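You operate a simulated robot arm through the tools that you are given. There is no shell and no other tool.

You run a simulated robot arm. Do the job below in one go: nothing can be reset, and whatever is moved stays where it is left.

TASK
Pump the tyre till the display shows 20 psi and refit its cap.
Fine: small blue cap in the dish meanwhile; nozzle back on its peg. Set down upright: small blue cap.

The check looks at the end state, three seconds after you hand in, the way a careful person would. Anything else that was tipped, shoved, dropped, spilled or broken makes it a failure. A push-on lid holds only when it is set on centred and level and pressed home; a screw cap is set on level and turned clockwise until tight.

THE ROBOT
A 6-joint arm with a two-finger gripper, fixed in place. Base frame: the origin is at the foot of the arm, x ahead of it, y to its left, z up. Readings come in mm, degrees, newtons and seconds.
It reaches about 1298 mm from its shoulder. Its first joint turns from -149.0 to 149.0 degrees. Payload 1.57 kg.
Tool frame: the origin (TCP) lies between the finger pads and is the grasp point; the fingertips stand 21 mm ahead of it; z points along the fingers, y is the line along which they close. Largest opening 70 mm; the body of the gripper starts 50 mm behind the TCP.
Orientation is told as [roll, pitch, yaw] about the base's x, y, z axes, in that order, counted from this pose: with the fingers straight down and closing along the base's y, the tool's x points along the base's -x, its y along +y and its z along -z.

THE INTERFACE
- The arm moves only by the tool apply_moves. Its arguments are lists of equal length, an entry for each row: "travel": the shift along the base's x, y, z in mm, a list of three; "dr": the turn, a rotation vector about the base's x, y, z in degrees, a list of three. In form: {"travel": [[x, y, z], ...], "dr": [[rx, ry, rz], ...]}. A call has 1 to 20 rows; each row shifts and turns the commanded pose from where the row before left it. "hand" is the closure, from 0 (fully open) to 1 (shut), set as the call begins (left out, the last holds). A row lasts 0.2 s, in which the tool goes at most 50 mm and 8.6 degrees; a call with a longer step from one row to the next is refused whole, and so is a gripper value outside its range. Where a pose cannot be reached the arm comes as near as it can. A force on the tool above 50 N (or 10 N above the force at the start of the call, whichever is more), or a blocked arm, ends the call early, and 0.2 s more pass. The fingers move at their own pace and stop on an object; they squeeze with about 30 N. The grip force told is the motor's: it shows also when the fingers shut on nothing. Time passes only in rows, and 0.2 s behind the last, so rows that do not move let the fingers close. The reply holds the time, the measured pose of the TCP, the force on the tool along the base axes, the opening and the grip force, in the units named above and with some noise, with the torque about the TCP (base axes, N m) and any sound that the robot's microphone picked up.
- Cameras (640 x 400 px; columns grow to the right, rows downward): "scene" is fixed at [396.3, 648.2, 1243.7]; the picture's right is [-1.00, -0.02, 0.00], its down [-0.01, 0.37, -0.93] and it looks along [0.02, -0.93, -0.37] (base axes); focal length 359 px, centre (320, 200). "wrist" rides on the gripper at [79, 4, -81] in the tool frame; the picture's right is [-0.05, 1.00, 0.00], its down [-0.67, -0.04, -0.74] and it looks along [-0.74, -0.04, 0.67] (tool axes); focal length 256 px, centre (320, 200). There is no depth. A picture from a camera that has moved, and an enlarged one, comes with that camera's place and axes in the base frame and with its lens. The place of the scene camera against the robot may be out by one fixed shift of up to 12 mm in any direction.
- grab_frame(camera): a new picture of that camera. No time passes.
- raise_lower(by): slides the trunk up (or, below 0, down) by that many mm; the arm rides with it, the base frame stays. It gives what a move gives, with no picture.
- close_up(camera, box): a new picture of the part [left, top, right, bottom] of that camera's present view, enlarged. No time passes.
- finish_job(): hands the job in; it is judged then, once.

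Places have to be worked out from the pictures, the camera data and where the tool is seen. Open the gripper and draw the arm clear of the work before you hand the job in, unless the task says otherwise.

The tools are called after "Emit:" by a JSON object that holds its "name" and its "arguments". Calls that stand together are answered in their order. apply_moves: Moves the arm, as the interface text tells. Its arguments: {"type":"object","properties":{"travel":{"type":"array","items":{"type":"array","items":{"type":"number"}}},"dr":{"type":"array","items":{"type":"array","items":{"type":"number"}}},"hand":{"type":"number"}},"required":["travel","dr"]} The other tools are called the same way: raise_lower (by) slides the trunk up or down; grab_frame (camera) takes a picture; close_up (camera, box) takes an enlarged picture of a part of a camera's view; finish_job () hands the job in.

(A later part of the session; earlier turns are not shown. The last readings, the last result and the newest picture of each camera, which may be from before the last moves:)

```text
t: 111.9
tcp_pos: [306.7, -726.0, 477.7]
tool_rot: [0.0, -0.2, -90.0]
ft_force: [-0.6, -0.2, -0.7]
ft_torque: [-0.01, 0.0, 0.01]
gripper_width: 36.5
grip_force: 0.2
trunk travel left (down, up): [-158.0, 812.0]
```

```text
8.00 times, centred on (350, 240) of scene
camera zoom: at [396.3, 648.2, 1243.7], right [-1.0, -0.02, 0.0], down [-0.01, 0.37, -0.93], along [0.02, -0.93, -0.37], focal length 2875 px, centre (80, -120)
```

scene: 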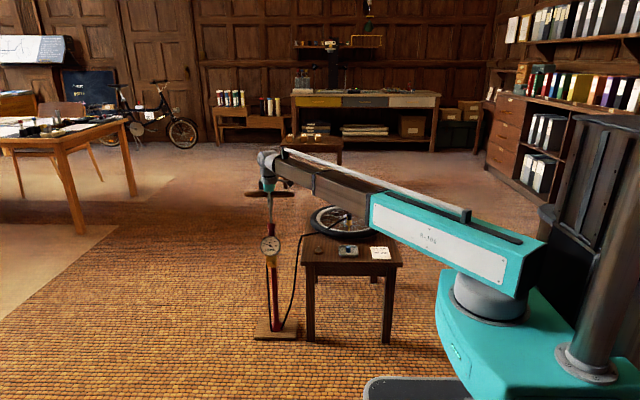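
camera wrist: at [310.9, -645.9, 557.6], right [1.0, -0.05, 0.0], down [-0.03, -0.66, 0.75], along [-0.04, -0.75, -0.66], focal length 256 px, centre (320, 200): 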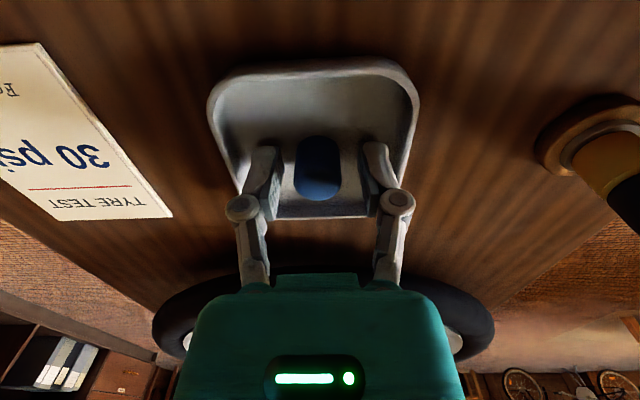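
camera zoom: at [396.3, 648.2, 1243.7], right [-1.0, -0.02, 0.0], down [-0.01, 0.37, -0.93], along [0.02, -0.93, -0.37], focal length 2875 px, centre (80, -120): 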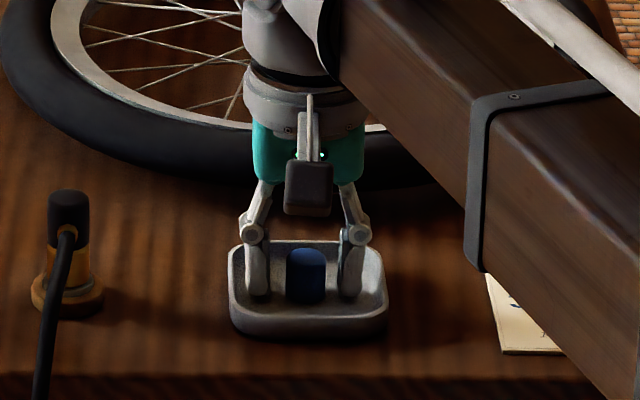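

The fingers straddle the cap inside the dish. I nudge -0.7 mm in x and close.

Emit:
{"name": "apply_moves", "arguments": {"travel": [[-0.7, 0, 0], [0, 0, 0]], "dr": [[0, 0, 0], [0, 0, 0]]}}

Emit:
{"name": "apply_moves", "arguments": {"travel": [[0, 0, 0], [0, 0, 0], [0, 0, 0], [0, 0, 0]], "dr": [[0, 0, 0], [0, 0, 0], [0, 0, 0], [0, 0, 0]], "hand": 1}}

Emit:
{"name": "close_up", "arguments": {"camera": "scene", "box": [330, 225, 370, 260]}}

Emit:
{"name": "grab_frame", "arguments": {"camera": "wrist"}}

```text
t: 112.5
tcp_pos: [306.7, -725.2, 476.9]
tool_rot: [-0.2, -0.2, -90.0]
ft_force: [-0.2, 0.3, -0.5]
ft_torque: [0.01, 0.02, 0.02]
gripper_width: 36.4
grip_force: 0.1
trunk travel left (down, up): [-158.0, 812.0]
```

```text
t: 113.5
tcp_pos: [305.8, -725.9, 477.0]
tool_rot: [-0.1, -0.2, -90.1]
ft_force: [-0.8, -0.3, 0.4]
ft_torque: [-0.02, -0.02, 0.0]
gripper_width: 21.7
grip_force: 30.3
trunk travel left (down, up): [-158.0, 812.0]
```

```text
11.43 times, centred on (350, 242) of scene
camera zoom: at [396.3, 648.2, 1243.7], right [-1.0, -0.02, 0.0], down [-0.01, 0.37, -0.93], along [0.02, -0.93, -0.37], focal length 4107 px, centre (-23, -286)
```

zoom: 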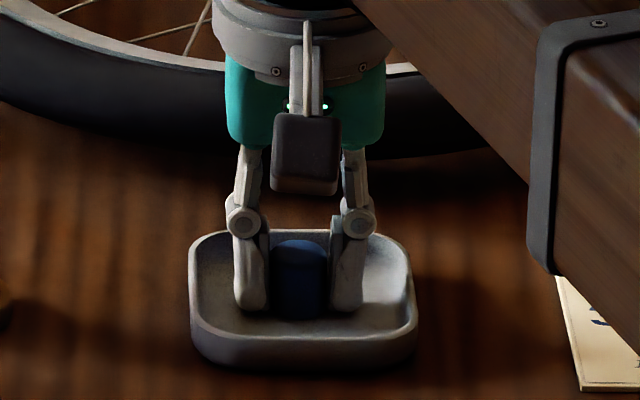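

```text
taken
camera wrist: at [310.2, -646.1, 557.7], right [1.0, -0.05, 0.0], down [-0.03, -0.66, 0.75], along [-0.04, -0.75, -0.66], focal length 256 px, centre (320, 200)
```

wrist: 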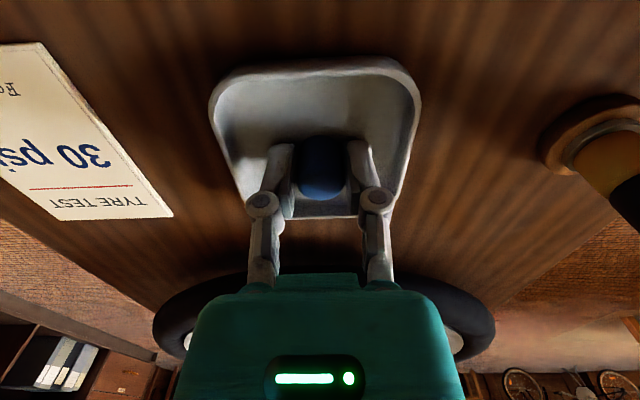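

The cap is gripped at 21.7 mm. I raise it and carry it over the valve, turning to yaw 0 on the way so there is room to turn clockwise afterwards.

Emit:
{"name": "raise_lower", "arguments": {"by": 125}}

Emit:
{"name": "apply_moves", "arguments": {"travel": [[-1.0, -14.55, 0], [-1.0, -14.55, 0], [-1.0, -14.55, 0], [-1.0, -14.55, 0], [-1.0, -14.55, 0], [-1.0, -14.55, 0], [-1.0, -14.55, 0], [-1.0, -14.55, 0], [-1.0, -14.55, 0], [-1.0, -14.55, 0], [-0.9, -14.5, 0], [0, 0, 0]], "dr": [[0, 0, 8.18], [0, 0, 8.18], [0, 0, 8.18], [0, 0, 8.18], [0, 0, 8.18], [0, 0, 8.18], [0, 0, 8.18], [0, 0, 8.18], [0, 0, 8.18], [0, 0, 8.18], [0, 0, 8.2], [0, 0, 0]]}}

Emit:
{"name": "grab_frame", "arguments": {"camera": "wrist"}}

Emit:
{"name": "close_up", "arguments": {"camera": "scene", "box": [338, 190, 362, 230]}}

Emit:
{"name": "close_up", "arguments": {"camera": "scene", "box": [300, 215, 390, 265]}}

```text
t: 115.0
tcp_pos: [304.9, -726.4, 601.9]
tool_rot: [-0.2, -0.3, -90.0]
ft_force: [0.0, 0.3, -0.6]
ft_torque: [0.0, 0.01, -0.03]
gripper_width: 21.6
grip_force: 29.9
trunk travel left (down, up): [-283.0, 687.0]
```

```text
t: 117.6
tcp_pos: [294.0, -885.4, 601.8]
tool_rot: [0.1, -0.2, 0.1]
ft_force: [-0.6, 0.3, -0.3]
ft_torque: [0.02, 0.02, -0.01]
gripper_width: 21.9
grip_force: 29.7
trunk travel left (down, up): [-283.0, 687.0]
```

```text
taken
camera wrist: at [213.6, -881.6, 682.7], right [0.05, 1.0, 0.0], down [0.66, -0.03, 0.75], along [0.75, -0.04, -0.66], focal length 256 px, centre (320, 200)
```

wrist: 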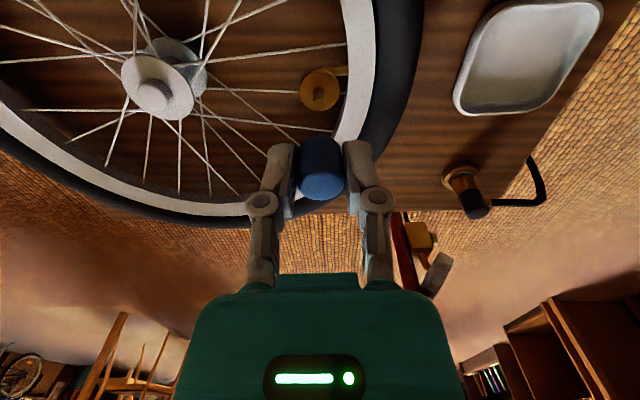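

```text
10.00 times, centred on (350, 210) of scene
camera zoom: at [396.3, 648.2, 1243.7], right [-1.0, -0.02, 0.0], down [-0.01, 0.37, -0.93], along [0.02, -0.93, -0.37], focal length 3594 px, centre (20, 100)
```

zoom: 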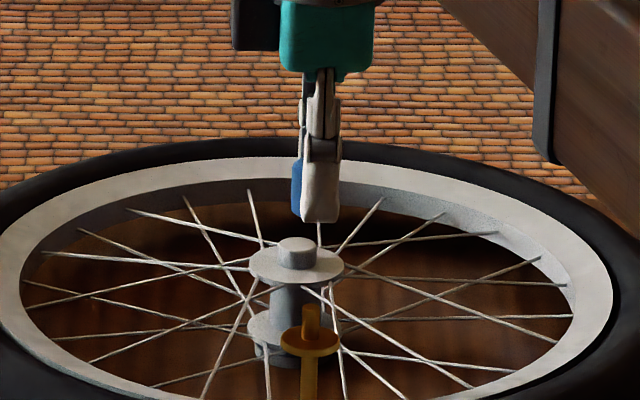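

```text
7.11 times, centred on (345, 240) of scene
camera zoom: at [396.3, 648.2, 1243.7], right [-1.0, -0.02, 0.0], down [-0.01, 0.37, -0.93], along [0.02, -0.93, -0.37], focal length 2556 px, centre (142, -84)
```

zoom: 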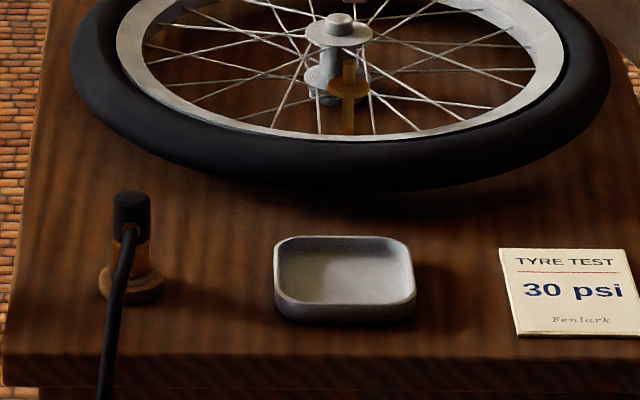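

Emit:
{"name": "apply_moves", "arguments": {"travel": [[2.6, 0.3, 0], [0, 0, 0]], "dr": [[0, 0, 0], [0, 0, 0]]}}

Emit:
{"name": "close_up", "arguments": {"camera": "wrist", "box": [270, 50, 370, 220]}}

Emit:
{"name": "close_up", "arguments": {"camera": "scene", "box": [338, 196, 362, 230]}}

```text
t: 118.2
tcp_pos: [296.4, -885.6, 602.6]
tool_rot: [-0.1, -0.2, 0.0]
ft_force: [0.6, -0.2, -0.1]
ft_torque: [-0.05, 0.0, 0.0]
gripper_width: 21.6
grip_force: 29.7
trunk travel left (down, up): [-283.0, 687.0]
```

```text
2.35 times, centred on (320, 135) of wrist
camera zoom: at [216.7, -881.0, 682.7], right [0.05, 1.0, 0.0], down [0.66, -0.03, 0.75], along [0.75, -0.04, -0.66], focal length 602 px, centre (320, 353)
```

zoom: 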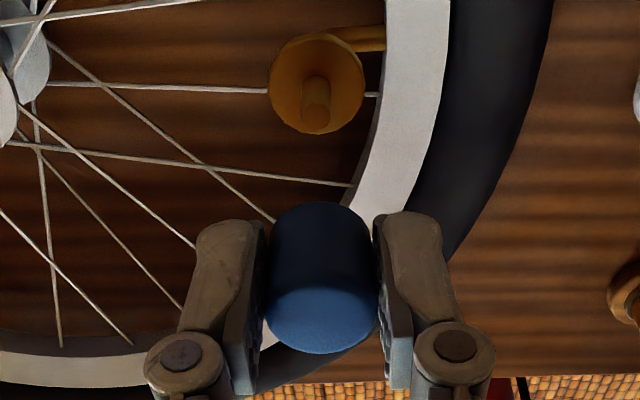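

```text
11.76 times, centred on (350, 213) of scene
camera zoom: at [396.3, 648.2, 1243.7], right [-1.0, -0.02, 0.0], down [-0.01, 0.37, -0.93], along [0.02, -0.93, -0.37], focal length 4228 px, centre (-33, 47)
```

zoom: 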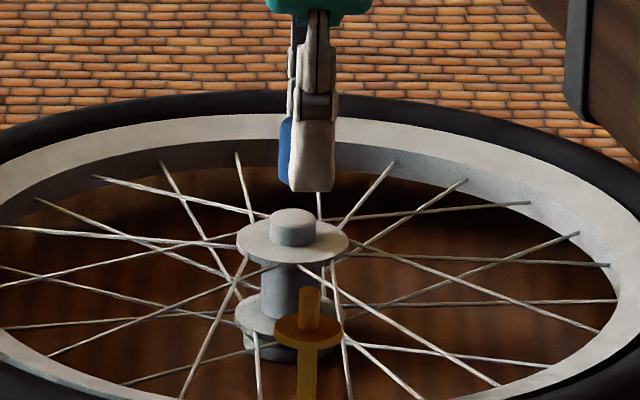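

Emit:
{"name": "close_up", "arguments": {"camera": "scene", "box": [342, 198, 358, 210]}}

Emit:
{"name": "close_up", "arguments": {"camera": "scene", "box": [342, 214, 358, 226]}}

Emit:
{"name": "close_up", "arguments": {"camera": "wrist", "box": [290, 130, 350, 210]}}

```text
16.00 times, centred on (350, 204) of scene
camera zoom: at [396.3, 648.2, 1243.7], right [-1.0, -0.02, 0.0], down [-0.01, 0.37, -0.93], along [0.02, -0.93, -0.37], focal length 5750 px, centre (-160, 136)
```

zoom: 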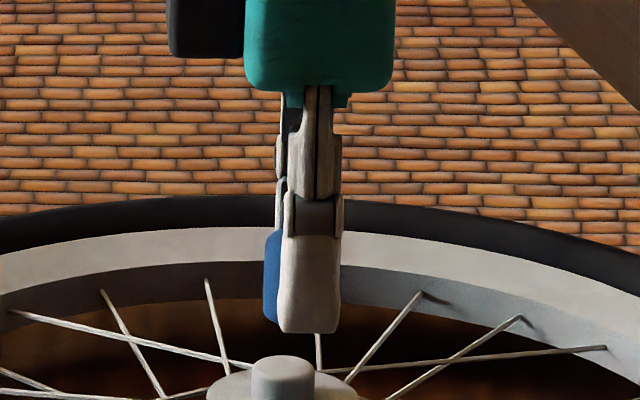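

```text
16.00 times, centred on (350, 220) of scene
camera zoom: at [396.3, 648.2, 1243.7], right [-1.0, -0.02, 0.0], down [-0.01, 0.37, -0.93], along [0.02, -0.93, -0.37], focal length 5750 px, centre (-160, -120)
```

zoom: 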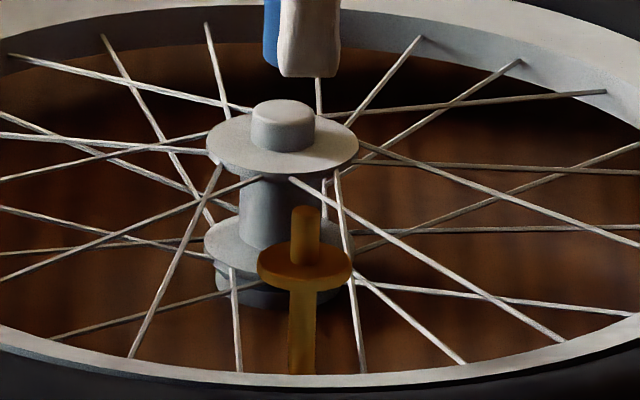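

```text
5.00 times, centred on (320, 170) of wrist
camera zoom: at [216.7, -881.0, 682.7], right [0.05, 1.0, 0.0], down [0.66, -0.03, 0.75], along [0.75, -0.04, -0.66], focal length 1280 px, centre (320, 350)
```

zoom: 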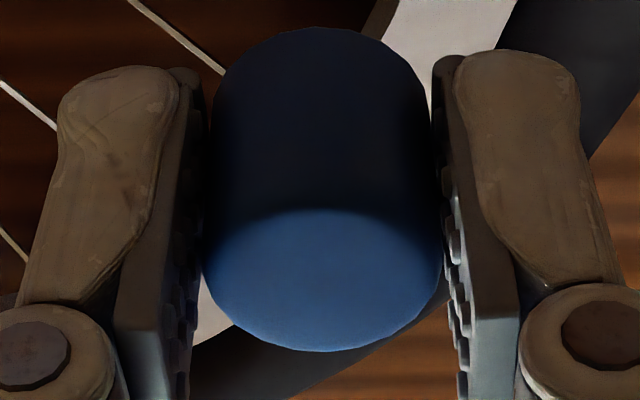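

Careful comparison shows the cap sits about 3 mm off the TCP along the tool x axis, so the cap is about 3.4 mm too far in +x and 1.2 mm in +y relative to the valve. I correct that and re-check.

Emit:
{"name": "apply_moves", "arguments": {"travel": [[-3.4, -1.2, 0], [0, 0, 0]], "dr": [[0, 0, 0], [0, 0, 0]]}}

Emit:
{"name": "close_up", "arguments": {"camera": "scene", "box": [342, 198, 358, 210]}}

Emit:
{"name": "close_up", "arguments": {"camera": "wrist", "box": [270, 50, 370, 220]}}

```text
t: 118.8
tcp_pos: [292.8, -886.8, 601.4]
tool_rot: [-0.1, -0.2, 0.1]
ft_force: [0.6, -0.1, -0.8]
ft_torque: [-0.06, -0.01, -0.01]
gripper_width: 21.6
grip_force: 29.8
trunk travel left (down, up): [-283.0, 687.0]
```

```text
16.00 times, centred on (350, 204) of scene
camera zoom: at [396.3, 648.2, 1243.7], right [-1.0, -0.02, 0.0], down [-0.01, 0.37, -0.93], along [0.02, -0.93, -0.37], focal length 5750 px, centre (-160, 136)
```

zoom: 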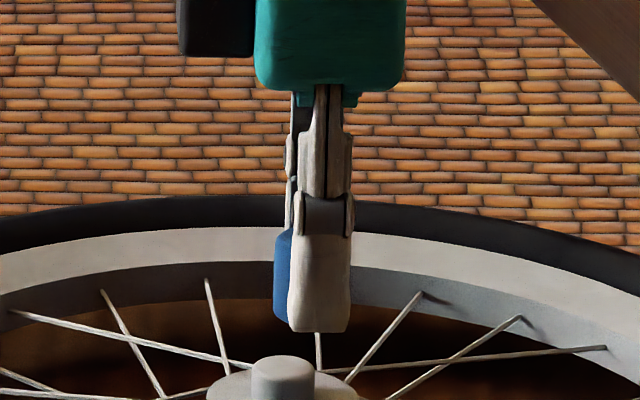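

```text
2.35 times, centred on (320, 135) of wrist
camera zoom: at [213.8, -881.7, 682.7], right [0.05, 1.0, 0.0], down [0.66, -0.03, 0.75], along [0.75, -0.04, -0.66], focal length 602 px, centre (320, 353)
```

zoom: 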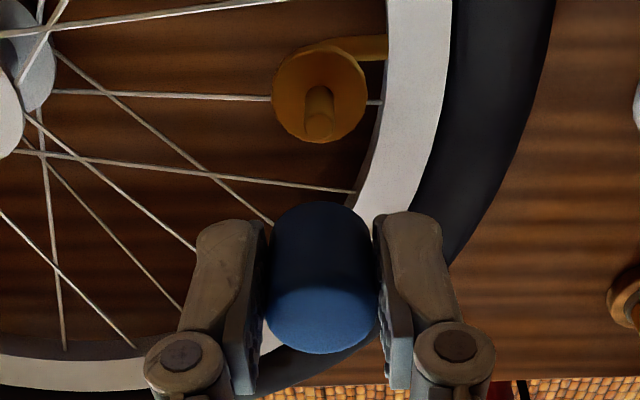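

Within 0.5 mm now. I make a final small nudge and lower to just above the post.

Emit:
{"name": "apply_moves", "arguments": {"travel": [[-0.4, -0.4, 0], [0, 0, 0]], "dr": [[0, 0, 0], [0, 0, 0]]}}

Emit:
{"name": "raise_lower", "arguments": {"by": -42}}

Emit:
{"name": "close_up", "arguments": {"camera": "scene", "box": [340, 204, 360, 228]}}

Emit:
{"name": "close_up", "arguments": {"camera": "wrist", "box": [270, 80, 370, 220]}}

```text
t: 119.4
tcp_pos: [294.8, -886.9, 603.0]
tool_rot: [-0.1, -0.1, 0.1]
ft_force: [-0.5, -0.9, 0.3]
ft_torque: [0.0, -0.02, -0.04]
gripper_width: 21.8
grip_force: 30.2
trunk travel left (down, up): [-283.0, 687.0]
```

```text
t: 120.3
tcp_pos: [293.9, -886.8, 559.0]
tool_rot: [-0.1, -0.3, 0.0]
ft_force: [0.0, -0.6, -0.2]
ft_torque: [0.0, -0.01, -0.04]
gripper_width: 22.0
grip_force: 30.1
trunk travel left (down, up): [-241.0, 729.0]
```

```text
16.00 times, centred on (350, 216) of scene
camera zoom: at [396.3, 648.2, 1243.7], right [-1.0, -0.02, 0.0], down [-0.01, 0.37, -0.93], along [0.02, -0.93, -0.37], focal length 5750 px, centre (-160, -56)
```

zoom: 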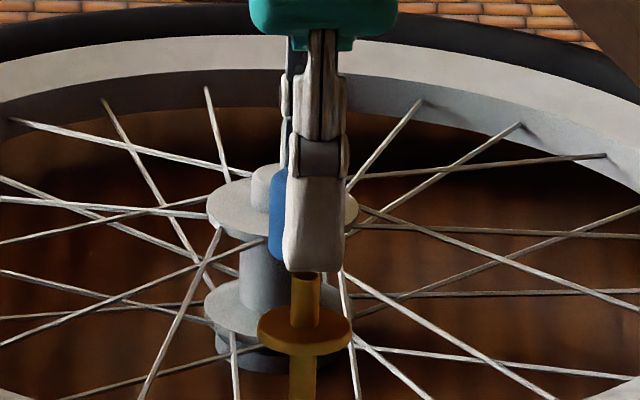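

```text
2.86 times, centred on (320, 150) of wrist
camera zoom: at [214.0, -882.8, 640.6], right [0.05, 1.0, 0.0], down [0.66, -0.03, 0.75], along [0.75, -0.04, -0.66], focal length 731 px, centre (320, 343)
```

zoom: 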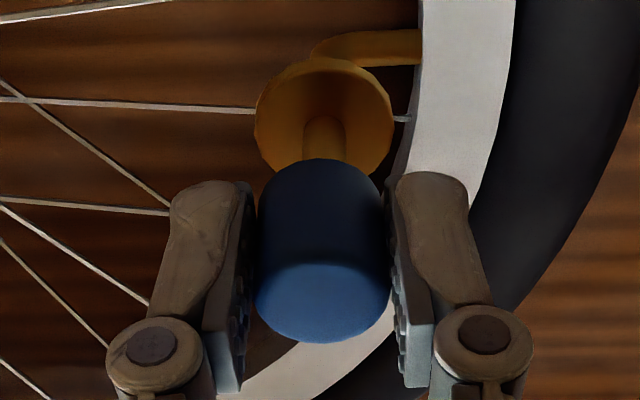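

The cap is still about 1 mm too far in +x in the scene view. I correct and check again.

Emit:
{"name": "apply_moves", "arguments": {"travel": [[-1.0, 0.2, 0], [0, 0, 0]], "dr": [[0, 0, 0], [0, 0, 0]]}}

Emit:
{"name": "close_up", "arguments": {"camera": "scene", "box": [340, 204, 360, 228]}}

Emit:
{"name": "close_up", "arguments": {"camera": "wrist", "box": [270, 80, 370, 220]}}

```text
t: 120.9
tcp_pos: [292.7, -887.8, 561.0]
tool_rot: [-0.1, -0.3, 0.0]
ft_force: [-0.2, -0.3, -1.2]
ft_torque: [0.01, 0.01, -0.03]
gripper_width: 21.7
grip_force: 30.0
trunk travel left (down, up): [-241.0, 729.0]
```

```text
16.00 times, centred on (350, 216) of scene
camera zoom: at [396.3, 648.2, 1243.7], right [-1.0, -0.02, 0.0], down [-0.01, 0.37, -0.93], along [0.02, -0.93, -0.37], focal length 5750 px, centre (-160, -56)
```

zoom: 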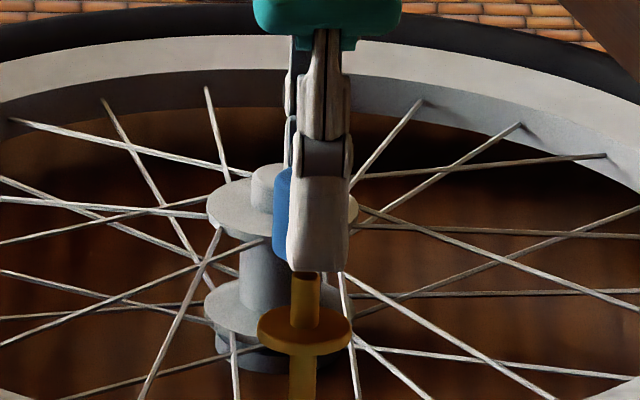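

```text
2.86 times, centred on (320, 150) of wrist
camera zoom: at [212.9, -883.0, 640.7], right [0.05, 1.0, 0.0], down [0.66, -0.03, 0.75], along [0.75, -0.04, -0.66], focal length 731 px, centre (320, 343)
```

zoom: 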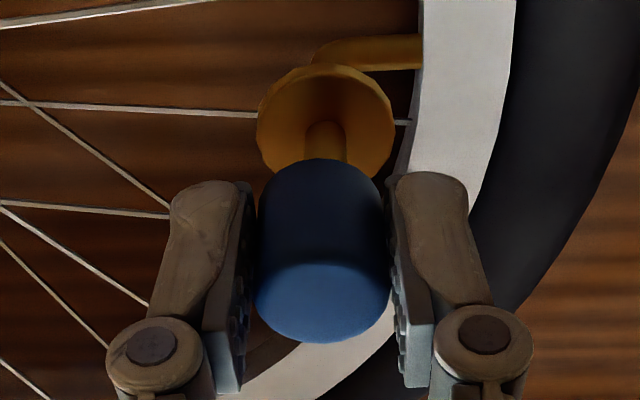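

X is aligned. I apply +0.6 mm in y, then lower onto the post.

Emit:
{"name": "apply_moves", "arguments": {"travel": [[0, 0.6, 0], [0, 0, 0]], "dr": [[0, 0, 0], [0, 0, 0]]}}

Emit:
{"name": "raise_lower", "arguments": {"by": -5}}

Emit:
{"name": "close_up", "arguments": {"camera": "scene", "box": [340, 204, 360, 228]}}

Emit:
{"name": "close_up", "arguments": {"camera": "wrist", "box": [270, 80, 370, 220]}}

```text
t: 121.5
tcp_pos: [292.5, -887.7, 561.3]
tool_rot: [-0.1, -0.2, 0.0]
ft_force: [0.1, -0.6, 0.2]
ft_torque: [0.01, 0.03, -0.01]
gripper_width: 21.8
grip_force: 29.9
trunk travel left (down, up): [-241.0, 729.0]
```

```text
t: 122.0
tcp_pos: [293.7, -887.6, 554.2]
tool_rot: [-0.1, -0.2, -0.1]
ft_force: [-0.7, 0.2, 0.1]
ft_torque: [0.02, -0.06, 0.02]
gripper_width: 21.5
grip_force: 29.8
trunk travel left (down, up): [-236.0, 734.0]
```

```text
16.00 times, centred on (350, 216) of scene
camera zoom: at [396.3, 648.2, 1243.7], right [-1.0, -0.02, 0.0], down [-0.01, 0.37, -0.93], along [0.02, -0.93, -0.37], focal length 5750 px, centre (-160, -56)
```

zoom: 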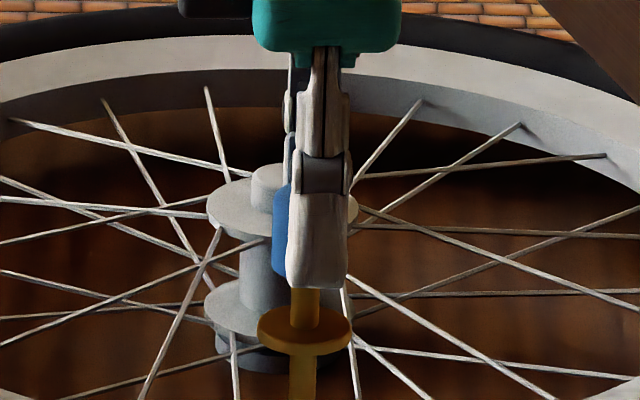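

```text
2.86 times, centred on (320, 150) of wrist
camera zoom: at [213.0, -882.4, 635.6], right [0.05, 1.0, 0.0], down [0.66, -0.03, 0.75], along [0.75, -0.04, -0.66], focal length 731 px, centre (320, 343)
```

zoom: 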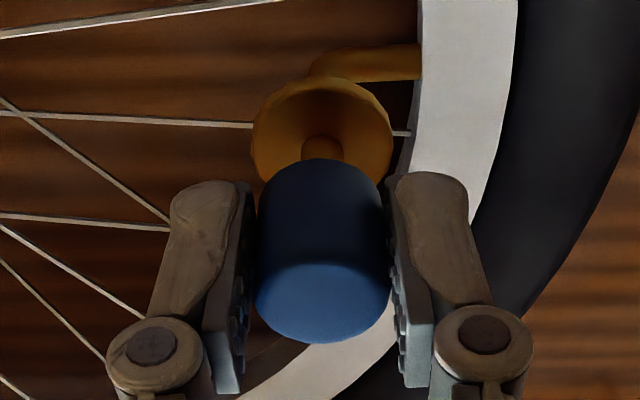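

It's aligned within about 0.2 mm in both views. I lower slowly onto the post.

Emit:
{"name": "raise_lower", "arguments": {"by": -4}}

```text
t: 122.5
tcp_pos: [292.9, -886.4, 551.6]
tool_rot: [0.0, -0.2, 0.0]
ft_force: [-0.3, -0.5, 0.1]
ft_torque: [0.01, 0.01, -0.04]
gripper_width: 21.9
grip_force: 30.0
trunk travel left (down, up): [-232.0, 738.0]
```

Emit:
{"name": "raise_lower", "arguments": {"by": -4}}

Emit:
{"name": "close_up", "arguments": {"camera": "scene", "box": [340, 204, 360, 228]}}

```text
t: 123.1
tcp_pos: [293.0, -887.4, 547.0]
tool_rot: [-0.1, -0.2, 0.0]
ft_force: [0.8, 0.4, -0.8]
ft_torque: [0.0, 0.03, 0.01]
gripper_width: 21.8
grip_force: 29.4
trunk travel left (down, up): [-228.0, 742.0]
```

```text
16.00 times, centred on (350, 216) of scene
camera zoom: at [396.3, 648.2, 1243.7], right [-1.0, -0.02, 0.0], down [-0.01, 0.37, -0.93], along [0.02, -0.93, -0.37], focal length 5750 px, centre (-160, -56)
```

zoom: 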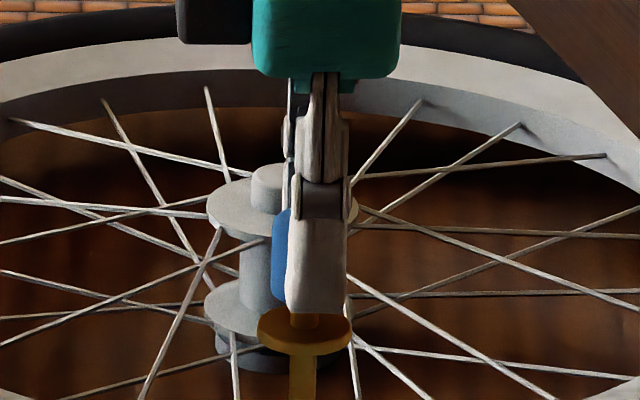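

The cap is going over the post without resistance. I continue.

Emit:
{"name": "raise_lower", "arguments": {"by": -5}}

```text
t: 123.6
tcp_pos: [292.9, -887.5, 542.3]
tool_rot: [0.0, -0.2, 0.0]
ft_force: [0.8, -0.2, 0.0]
ft_torque: [-0.05, -0.01, 0.04]
gripper_width: 21.9
grip_force: 30.3
trunk travel left (down, up): [-223.0, 747.0]
```

Emit:
{"name": "raise_lower", "arguments": {"by": -3}}

Emit:
{"name": "close_up", "arguments": {"camera": "scene", "box": [340, 204, 360, 228]}}

Emit:
{"name": "close_up", "arguments": {"camera": "wrist", "box": [270, 80, 370, 220]}}

```text
t: 124.1
tcp_pos: [293.5, -888.3, 539.6]
tool_rot: [-0.1, -0.2, 0.1]
ft_force: [0.1, -0.5, 0.0]
ft_torque: [-0.02, -0.04, -0.01]
gripper_width: 21.8
grip_force: 30.2
trunk travel left (down, up): [-220.0, 750.0]
```

```text
16.00 times, centred on (350, 216) of scene
camera zoom: at [396.3, 648.2, 1243.7], right [-1.0, -0.02, 0.0], down [-0.01, 0.37, -0.93], along [0.02, -0.93, -0.37], focal length 5750 px, centre (-160, -56)
```

zoom: 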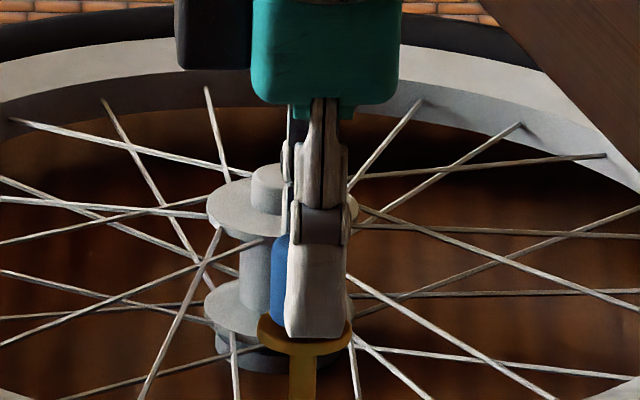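

```text
2.86 times, centred on (320, 150) of wrist
camera zoom: at [213.0, -882.4, 619.6], right [0.05, 1.0, 0.0], down [0.66, -0.03, 0.75], along [0.75, -0.04, -0.66], focal length 731 px, centre (320, 343)
```

zoom: 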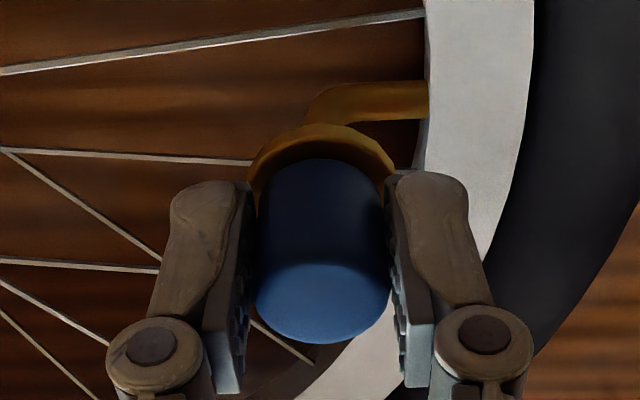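

Emit:
{"name": "raise_lower", "arguments": {"by": -2}}

```text
t: 124.7
tcp_pos: [292.8, -888.0, 537.3]
tool_rot: [-0.1, -0.2, 0.0]
ft_force: [0.9, -0.3, 0.0]
ft_torque: [0.01, 0.03, 0.04]
gripper_width: 22.1
grip_force: 29.5
trunk travel left (down, up): [-218.0, 752.0]
```

Emit:
{"name": "raise_lower", "arguments": {"by": -1.5}}

```text
t: 125.2
tcp_pos: [294.0, -888.0, 535.6]
tool_rot: [-0.2, -0.2, 0.0]
ft_force: [0.1, -2.3, 12.8]
ft_torque: [-0.01, -0.06, -0.02]
gripper_width: 22.0
grip_force: 29.7
trunk travel left (down, up): [-217.0, 753.0]
```

Contact is at the expected seat height (12.8 N). I press home a bit more firmly.

Emit:
{"name": "raise_lower", "arguments": {"by": -1.2}}

Emit:
{"name": "close_up", "arguments": {"camera": "scene", "box": [340, 204, 360, 228]}}

Emit:
{"name": "close_up", "arguments": {"camera": "wrist", "box": [270, 80, 370, 220]}}

```text
t: 125.7
tcp_pos: [292.8, -887.2, 536.0]
tool_rot: [-0.4, -0.1, 0.1]
ft_force: [1.0, -3.9, 23.5]
ft_torque: [-0.11, -0.09, -0.03]
gripper_width: 21.9
grip_force: 30.0
trunk travel left (down, up): [-216.0, 754.0]
```

```text
16.00 times, centred on (350, 216) of scene
camera zoom: at [396.3, 648.2, 1243.7], right [-1.0, -0.02, 0.0], down [-0.01, 0.37, -0.93], along [0.02, -0.93, -0.37], focal length 5750 px, centre (-160, -56)
```

zoom: 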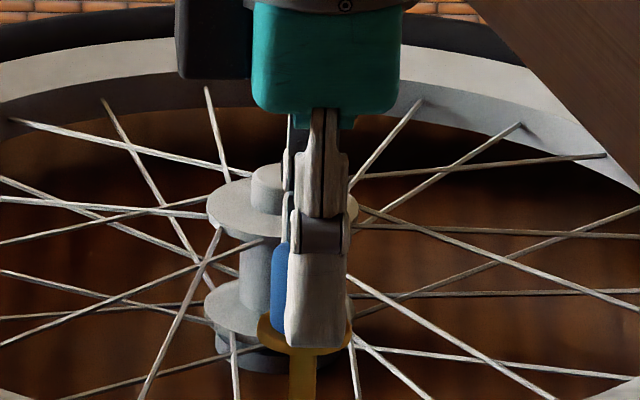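

```text
2.86 times, centred on (320, 150) of wrist
camera zoom: at [212.8, -881.8, 616.8], right [0.05, 1.0, 0.0], down [0.66, -0.03, 0.75], along [0.75, -0.04, -0.66], focal length 731 px, centre (320, 343)
```

zoom: 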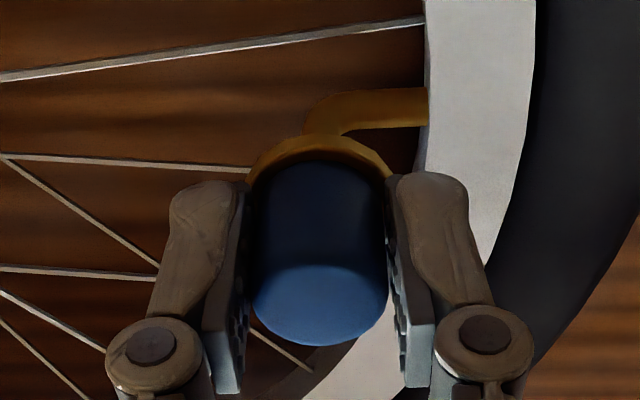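

Seated level at 23 N. I press slightly more, then ease to a light hold before turning clockwise.

Emit:
{"name": "raise_lower", "arguments": {"by": -0.8}}

```text
t: 126.2
tcp_pos: [292.7, -886.9, 535.2]
tool_rot: [-0.2, -0.2, -0.1]
ft_force: [1.7, -5.2, 21.6]
ft_torque: [-0.12, -0.02, -0.01]
gripper_width: 21.8
grip_force: 29.7
trunk travel left (down, up): [-215.0, 755.0]
```

Emit:
{"name": "raise_lower", "arguments": {"by": -1}}

Emit:
{"name": "close_up", "arguments": {"camera": "wrist", "box": [270, 80, 370, 220]}}

```text
t: 126.7
tcp_pos: [292.7, -886.4, 534.0]
tool_rot: [-0.1, -0.2, 0.0]
ft_force: [1.1, -3.7, 24.7]
ft_torque: [0.01, -0.09, -0.03]
gripper_width: 21.9
grip_force: 30.1
trunk travel left (down, up): [-214.0, 756.0]
```

```text
2.86 times, centred on (320, 150) of wrist
camera zoom: at [212.6, -881.4, 615.0], right [0.05, 1.0, 0.0], down [0.66, -0.03, 0.75], along [0.75, -0.04, -0.66], focal length 731 px, centre (320, 343)
```

zoom: 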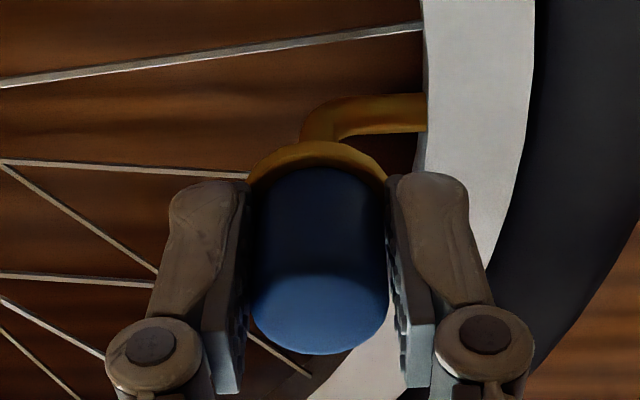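

The fingers slip down the cap at about 24 N, so I'll do the firm press later with closed fingertips on top. First I ease off and turn clockwise about the cap axis.

Emit:
{"name": "raise_lower", "arguments": {"by": 0.8}}

Emit:
{"name": "apply_moves", "arguments": {"travel": [[0.03, 0.44, 0], [0.09, 0.43, 0], [0.15, 0.42, 0]], "dr": [[0, 0, -8.18], [0, 0, -8.18], [0, 0, -8.18]]}}

Emit:
{"name": "close_up", "arguments": {"camera": "wrist", "box": [270, 80, 370, 220]}}

```text
t: 127.2
tcp_pos: [292.7, -885.9, 534.8]
tool_rot: [-0.2, -0.2, 0.1]
ft_force: [0.7, -0.4, 15.0]
ft_torque: [0.1, -0.01, 0.02]
gripper_width: 21.7
grip_force: 30.1
trunk travel left (down, up): [-215.0, 755.0]
```

```text
t: 128.0
tcp_pos: [293.0, -885.4, 533.9]
tool_rot: [-0.2, -0.2, -24.7]
ft_force: [-1.6, 0.1, 12.3]
ft_torque: [0.08, -0.07, 0.13]
gripper_width: 21.5
grip_force: 29.7
trunk travel left (down, up): [-215.0, 755.0]
```

```text
2.86 times, centred on (320, 150) of wrist
camera zoom: at [221.9, -847.8, 615.0], right [0.47, 0.88, 0.0], down [0.59, -0.31, 0.75], along [0.66, -0.35, -0.66], focal length 731 px, centre (320, 343)
```

zoom: 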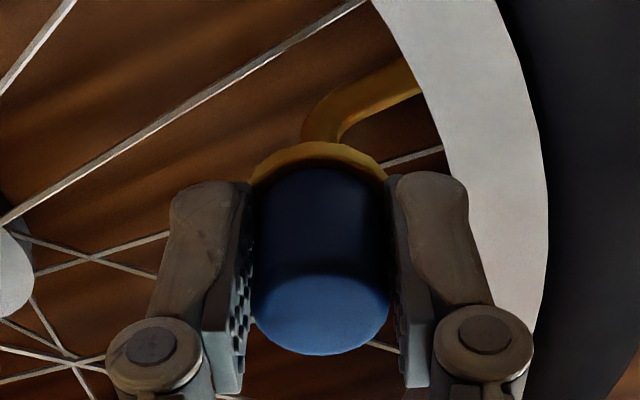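

The torque is a steady 0.13 N·m. I continue turning clockwise to -90°.

Emit:
{"name": "apply_moves", "arguments": {"travel": [[0.21, 0.39, 0], [0.27, 0.35, 0], [0.31, 0.31, 0], [0.35, 0.27, 0], [0.39, 0.21, 0], [0.42, 0.15, 0], [0.43, 0.09, 0], [0.44, 0.03, 0]], "dr": [[0, 0, -8.18], [0, 0, -8.18], [0, 0, -8.18], [0, 0, -8.18], [0, 0, -8.18], [0, 0, -8.18], [0, 0, -8.18], [0, 0, -8.18]]}}

Emit:
{"name": "close_up", "arguments": {"camera": "wrist", "box": [270, 80, 370, 220]}}

Emit:
{"name": "close_up", "arguments": {"camera": "scene", "box": [340, 204, 360, 228]}}

```text
t: 129.8
tcp_pos: [295.2, -883.6, 534.1]
tool_rot: [-0.2, -0.2, -90.1]
ft_force: [-0.3, 1.1, 13.0]
ft_torque: [-0.01, -0.18, 0.2]
gripper_width: 21.7
grip_force: 29.6
trunk travel left (down, up): [-215.0, 755.0]
```

```text
2.86 times, centred on (320, 150) of wrist
camera zoom: at [299.3, -803.7, 615.0], right [1.0, -0.06, 0.0], down [-0.04, -0.66, 0.75], along [-0.04, -0.75, -0.66], focal length 731 px, centre (320, 343)
```

zoom: 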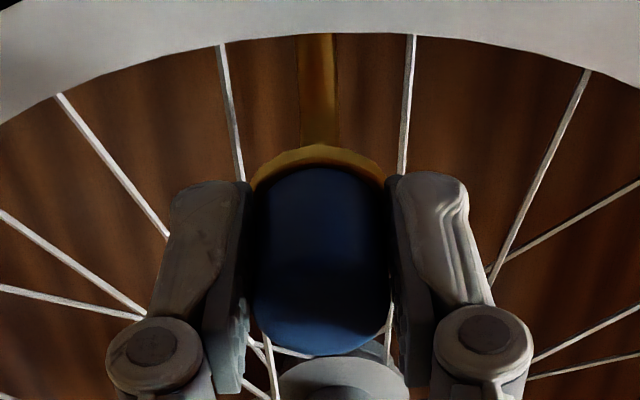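

```text
16.00 times, centred on (350, 216) of scene
camera zoom: at [396.3, 648.2, 1243.7], right [-1.0, -0.02, 0.0], down [-0.01, 0.37, -0.93], along [0.02, -0.93, -0.37], focal length 5750 px, centre (-160, -56)
```

zoom: 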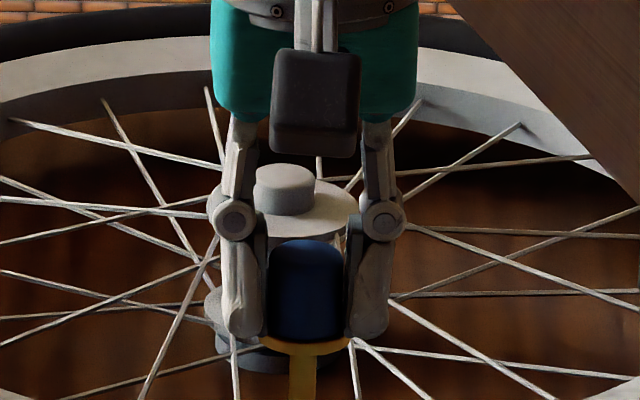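

The torque rose slightly to 0.20. I turn a bit further clockwise to see whether it tightens.

Emit:
{"name": "apply_moves", "arguments": {"travel": [[0.41, -0.03, 0], [0.4, -0.08, 0], [0.38, -0.13, 0], [0.36, -0.18, 0]], "dr": [[0, 0, -7.5], [0, 0, -7.5], [0, 0, -7.5], [0, 0, -7.5]]}}

```text
t: 130.8
tcp_pos: [297.0, -884.7, 534.7]
tool_rot: [-0.2, -0.3, -120.1]
ft_force: [-2.2, -1.4, 12.9]
ft_torque: [0.0, 0.11, 0.19]
gripper_width: 21.9
grip_force: 29.5
trunk travel left (down, up): [-215.0, 755.0]
```

The torque is steady, which suggests plain friction, so the cap behaves as a push-on. I ease off, open, rise, then press the cap home from above with closed fingertips.

Emit:
{"name": "raise_lower", "arguments": {"by": 1}}

Emit:
{"name": "apply_moves", "arguments": {"travel": [[0, 0, 0], [0, 0, 0], [0, 0, 0]], "dr": [[0, 0, 0], [0, 0, 0], [0, 0, 0]], "hand": 0.42}}

Emit:
{"name": "close_up", "arguments": {"camera": "scene", "box": [340, 204, 360, 228]}}

Emit:
{"name": "grab_frame", "arguments": {"camera": "wrist"}}

```text
t: 131.3
tcp_pos: [297.4, -885.5, 534.0]
tool_rot: [-0.1, -0.2, -120.0]
ft_force: [-0.8, 0.3, 3.2]
ft_torque: [0.03, 0.04, 0.01]
gripper_width: 21.9
grip_force: 29.5
trunk travel left (down, up): [-216.0, 754.0]
```

```text
t: 132.1
tcp_pos: [296.6, -884.9, 534.7]
tool_rot: [-0.2, -0.2, -120.0]
ft_force: [-0.3, -0.7, 0.0]
ft_torque: [0.0, -0.01, 0.02]
gripper_width: 40.7
grip_force: 0.0
trunk travel left (down, up): [-216.0, 754.0]
```

```text
16.00 times, centred on (350, 216) of scene
camera zoom: at [396.3, 648.2, 1243.7], right [-1.0, -0.02, 0.0], down [-0.01, 0.37, -0.93], along [0.02, -0.93, -0.37], focal length 5750 px, centre (-160, -56)
```

zoom: 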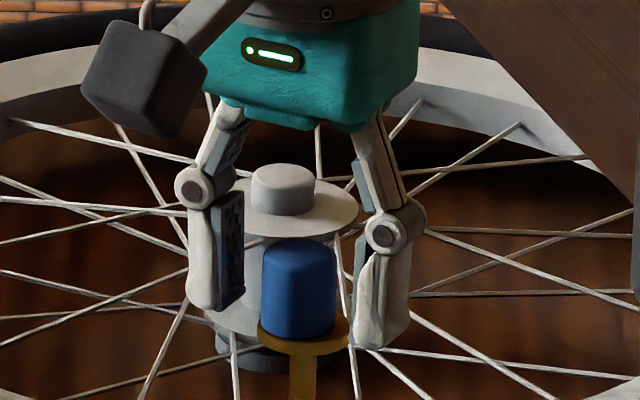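

```text
taken
camera wrist: at [340.7, -817.6, 615.0], right [0.84, -0.55, 0.0], down [-0.36, -0.56, 0.75], along [-0.41, -0.63, -0.66], focal length 256 px, centre (320, 200)
```

wrist: 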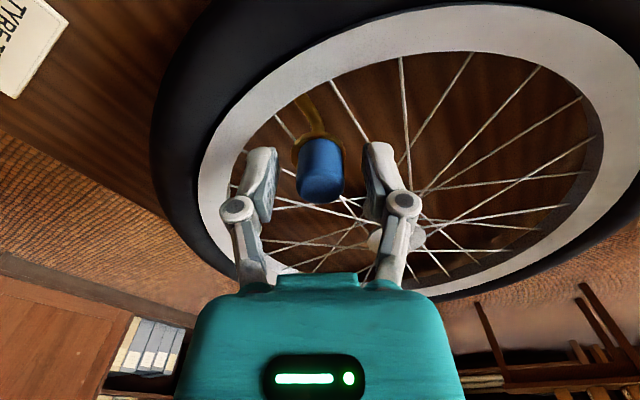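

Emit:
{"name": "close_up", "arguments": {"camera": "scene", "box": [342, 212, 358, 228]}}

Emit:
{"name": "close_up", "arguments": {"camera": "wrist", "box": [280, 90, 360, 220]}}

```text
16.00 times, centred on (350, 220) of scene
camera zoom: at [396.3, 648.2, 1243.7], right [-1.0, -0.02, 0.0], down [-0.01, 0.37, -0.93], along [0.02, -0.93, -0.37], focal length 5750 px, centre (-160, -120)
```

zoom: 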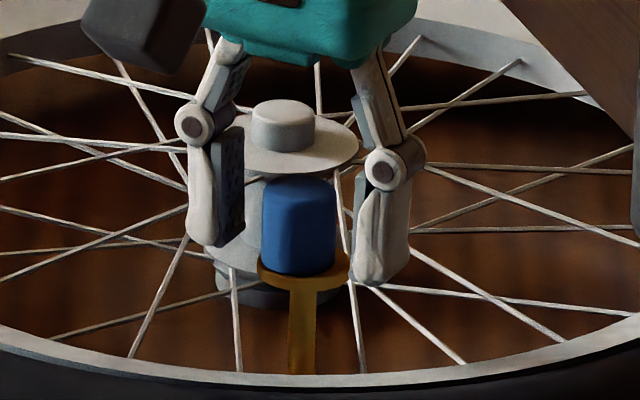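

```text
3.08 times, centred on (320, 155) of wrist
camera zoom: at [340.7, -817.6, 615.0], right [0.84, -0.55, 0.0], down [-0.36, -0.56, 0.75], along [-0.41, -0.63, -0.66], focal length 788 px, centre (320, 338)
```

zoom: 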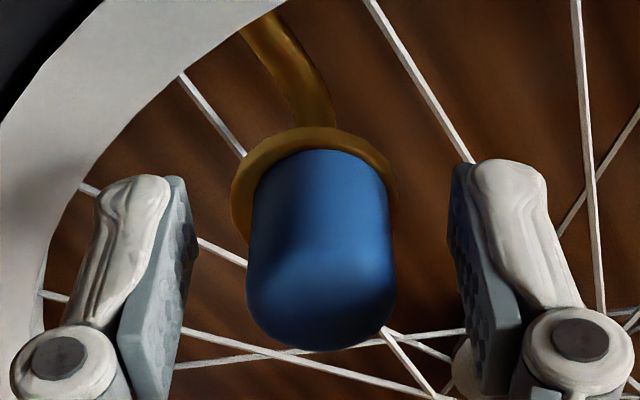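

The cap is down on the flange but sits about 1.6 mm off-centre toward +x, because the bore has slack. I re-orient to yaw -90°, centred on the valve axis (x≈294.7), and use the closing fingers to centre it.

Emit:
{"name": "apply_moves", "arguments": {"travel": [[-0.75, -0.55, 0], [-0.75, -0.55, 0], [-0.75, -0.55, 0], [-0.75, -0.55, 0], [0, 0, 0]], "dr": [[0, 0, 7.5], [0, 0, 7.5], [0, 0, 7.5], [0, 0, 7.5], [0, 0, 0]]}}

Emit:
{"name": "close_up", "arguments": {"camera": "wrist", "box": [270, 80, 370, 220]}}

Emit:
{"name": "close_up", "arguments": {"camera": "scene", "box": [342, 212, 358, 228]}}

```text
t: 133.3
tcp_pos: [293.1, -887.0, 534.5]
tool_rot: [-0.1, -0.2, -89.9]
ft_force: [-0.3, -0.2, -1.2]
ft_torque: [0.01, 0.02, 0.0]
gripper_width: 40.6
grip_force: 0.1
trunk travel left (down, up): [-216.0, 754.0]
```

```text
2.86 times, centred on (320, 150) of wrist
camera zoom: at [297.7, -806.5, 615.0], right [1.0, -0.05, 0.0], down [-0.03, -0.66, 0.75], along [-0.04, -0.75, -0.66], focal length 731 px, centre (320, 343)
```

zoom: 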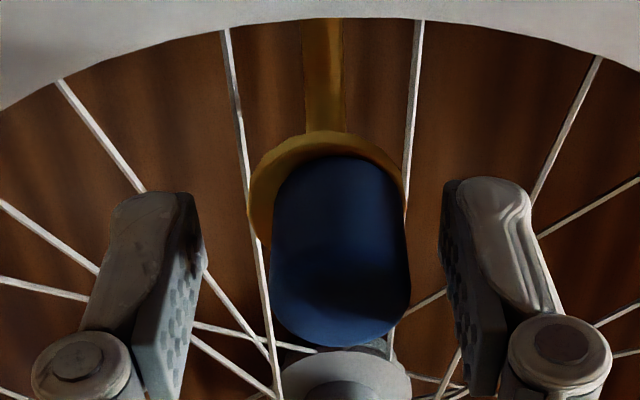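

```text
16.00 times, centred on (350, 220) of scene
camera zoom: at [396.3, 648.2, 1243.7], right [-1.0, -0.02, 0.0], down [-0.01, 0.37, -0.93], along [0.02, -0.93, -0.37], focal length 5750 px, centre (-160, -120)
```

zoom: 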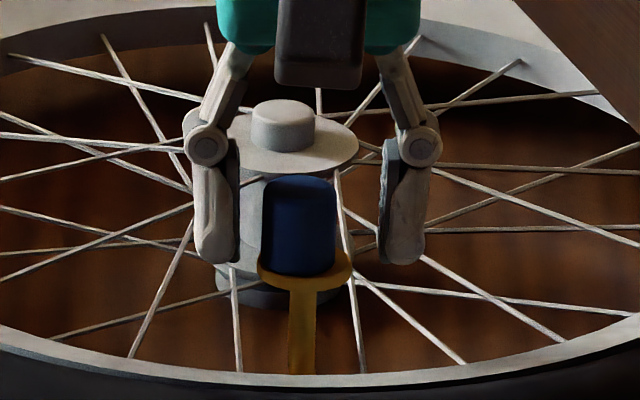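

The wrist view confirms the flange axis at x≈294.7 and the cap 2 mm to +x of it. I shift TCP +1.0 mm and close, to slide the cap onto the axis.

Emit:
{"name": "apply_moves", "arguments": {"travel": [[1.0, 0, 0], [0, 0, 0]], "dr": [[0, 0, 0], [0, 0, 0]]}}

Emit:
{"name": "close_up", "arguments": {"camera": "wrist", "box": [270, 80, 370, 220]}}

```text
t: 133.9
tcp_pos: [294.3, -886.7, 533.4]
tool_rot: [-0.2, -0.2, -90.0]
ft_force: [0.1, -0.5, -0.3]
ft_torque: [-0.01, -0.01, 0.02]
gripper_width: 40.7
grip_force: 0.1
trunk travel left (down, up): [-216.0, 754.0]
```

```text
2.86 times, centred on (320, 150) of wrist
camera zoom: at [298.7, -806.7, 615.0], right [1.0, -0.05, 0.0], down [-0.03, -0.66, 0.75], along [-0.04, -0.75, -0.66], focal length 731 px, centre (320, 343)
```

zoom: 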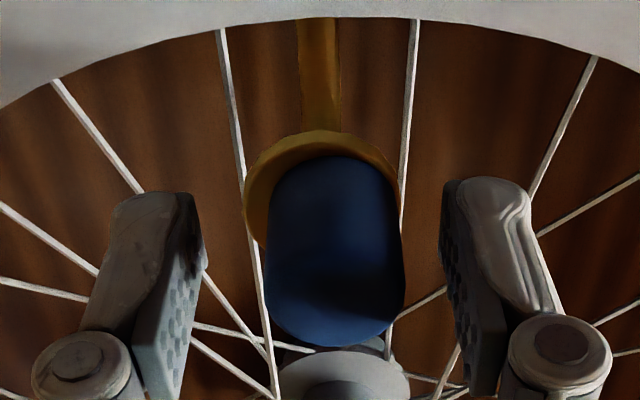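

Emit:
{"name": "apply_moves", "arguments": {"travel": [[0, 0, 0], [0, 0, 0], [0, 0, 0], [0, 0, 0]], "dr": [[0, 0, 0], [0, 0, 0], [0, 0, 0], [0, 0, 0]], "hand": 1}}

Emit:
{"name": "close_up", "arguments": {"camera": "wrist", "box": [270, 80, 370, 220]}}

Emit:
{"name": "close_up", "arguments": {"camera": "scene", "box": [342, 212, 358, 228]}}

```text
t: 134.9
tcp_pos: [294.7, -887.1, 534.7]
tool_rot: [-0.2, -0.3, -89.9]
ft_force: [1.0, -1.1, 2.2]
ft_torque: [0.02, -0.06, 0.03]
gripper_width: 19.9
grip_force: 29.9
trunk travel left (down, up): [-216.0, 754.0]
```

```text
2.86 times, centred on (320, 150) of wrist
camera zoom: at [298.7, -806.5, 615.2], right [1.0, -0.05, 0.0], down [-0.03, -0.66, 0.75], along [-0.04, -0.75, -0.66], focal length 731 px, centre (320, 343)
```

zoom: 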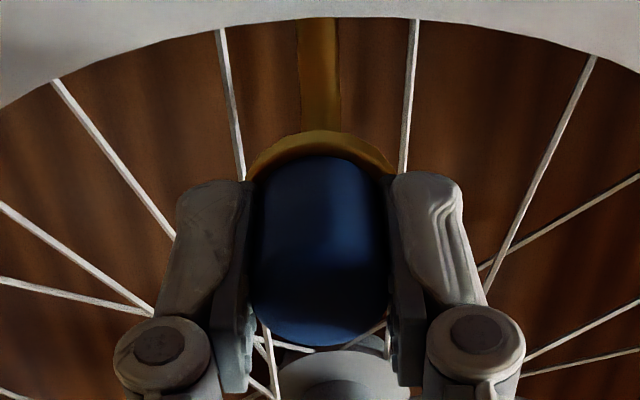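

```text
16.00 times, centred on (350, 220) of scene
camera zoom: at [396.3, 648.2, 1243.7], right [-1.0, -0.02, 0.0], down [-0.01, 0.37, -0.93], along [0.02, -0.93, -0.37], focal length 5750 px, centre (-160, -120)
```

zoom: 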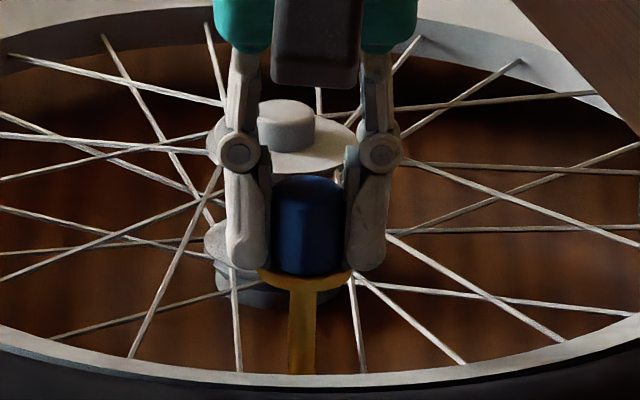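

The cap is now near the axis in x: scene and wrist suggest about 0.5 mm too far to -x and about 0.8 mm to +y. I shift it while gripped and check.

Emit:
{"name": "apply_moves", "arguments": {"travel": [[0.5, -0.8, 0], [0, 0, 0]], "dr": [[0, 0, 0], [0, 0, 0]]}}

Emit:
{"name": "close_up", "arguments": {"camera": "wrist", "box": [290, 110, 350, 210]}}

Emit:
{"name": "close_up", "arguments": {"camera": "scene", "box": [344, 214, 356, 226]}}

```text
t: 135.5
tcp_pos: [294.7, -887.1, 534.5]
tool_rot: [-0.2, -0.2, -90.1]
ft_force: [0.1, 1.1, 2.1]
ft_torque: [0.02, -0.05, 0.02]
gripper_width: 19.8
grip_force: 30.3
trunk travel left (down, up): [-216.0, 754.0]
```

```text
4.00 times, centred on (320, 160) of wrist
camera zoom: at [298.9, -808.0, 615.2], right [1.0, -0.05, 0.0], down [-0.03, -0.66, 0.75], along [-0.04, -0.75, -0.66], focal length 1024 px, centre (320, 360)
```

zoom: 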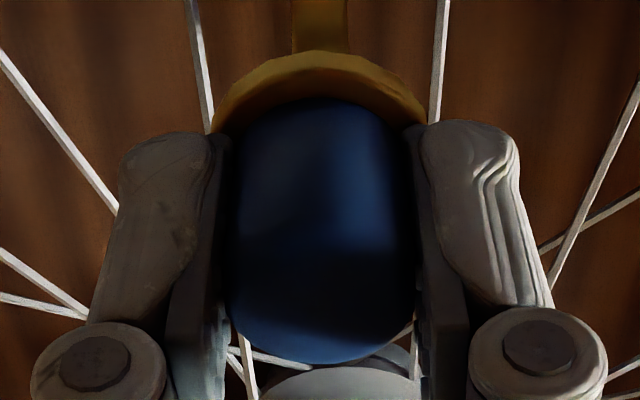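

```text
16.00 times, centred on (350, 220) of scene
camera zoom: at [396.3, 648.2, 1243.7], right [-1.0, -0.02, 0.0], down [-0.01, 0.37, -0.93], along [0.02, -0.93, -0.37], focal length 5750 px, centre (-160, -120)
```

zoom: 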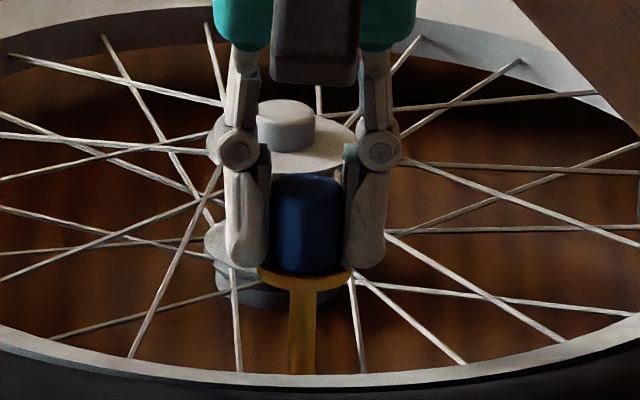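

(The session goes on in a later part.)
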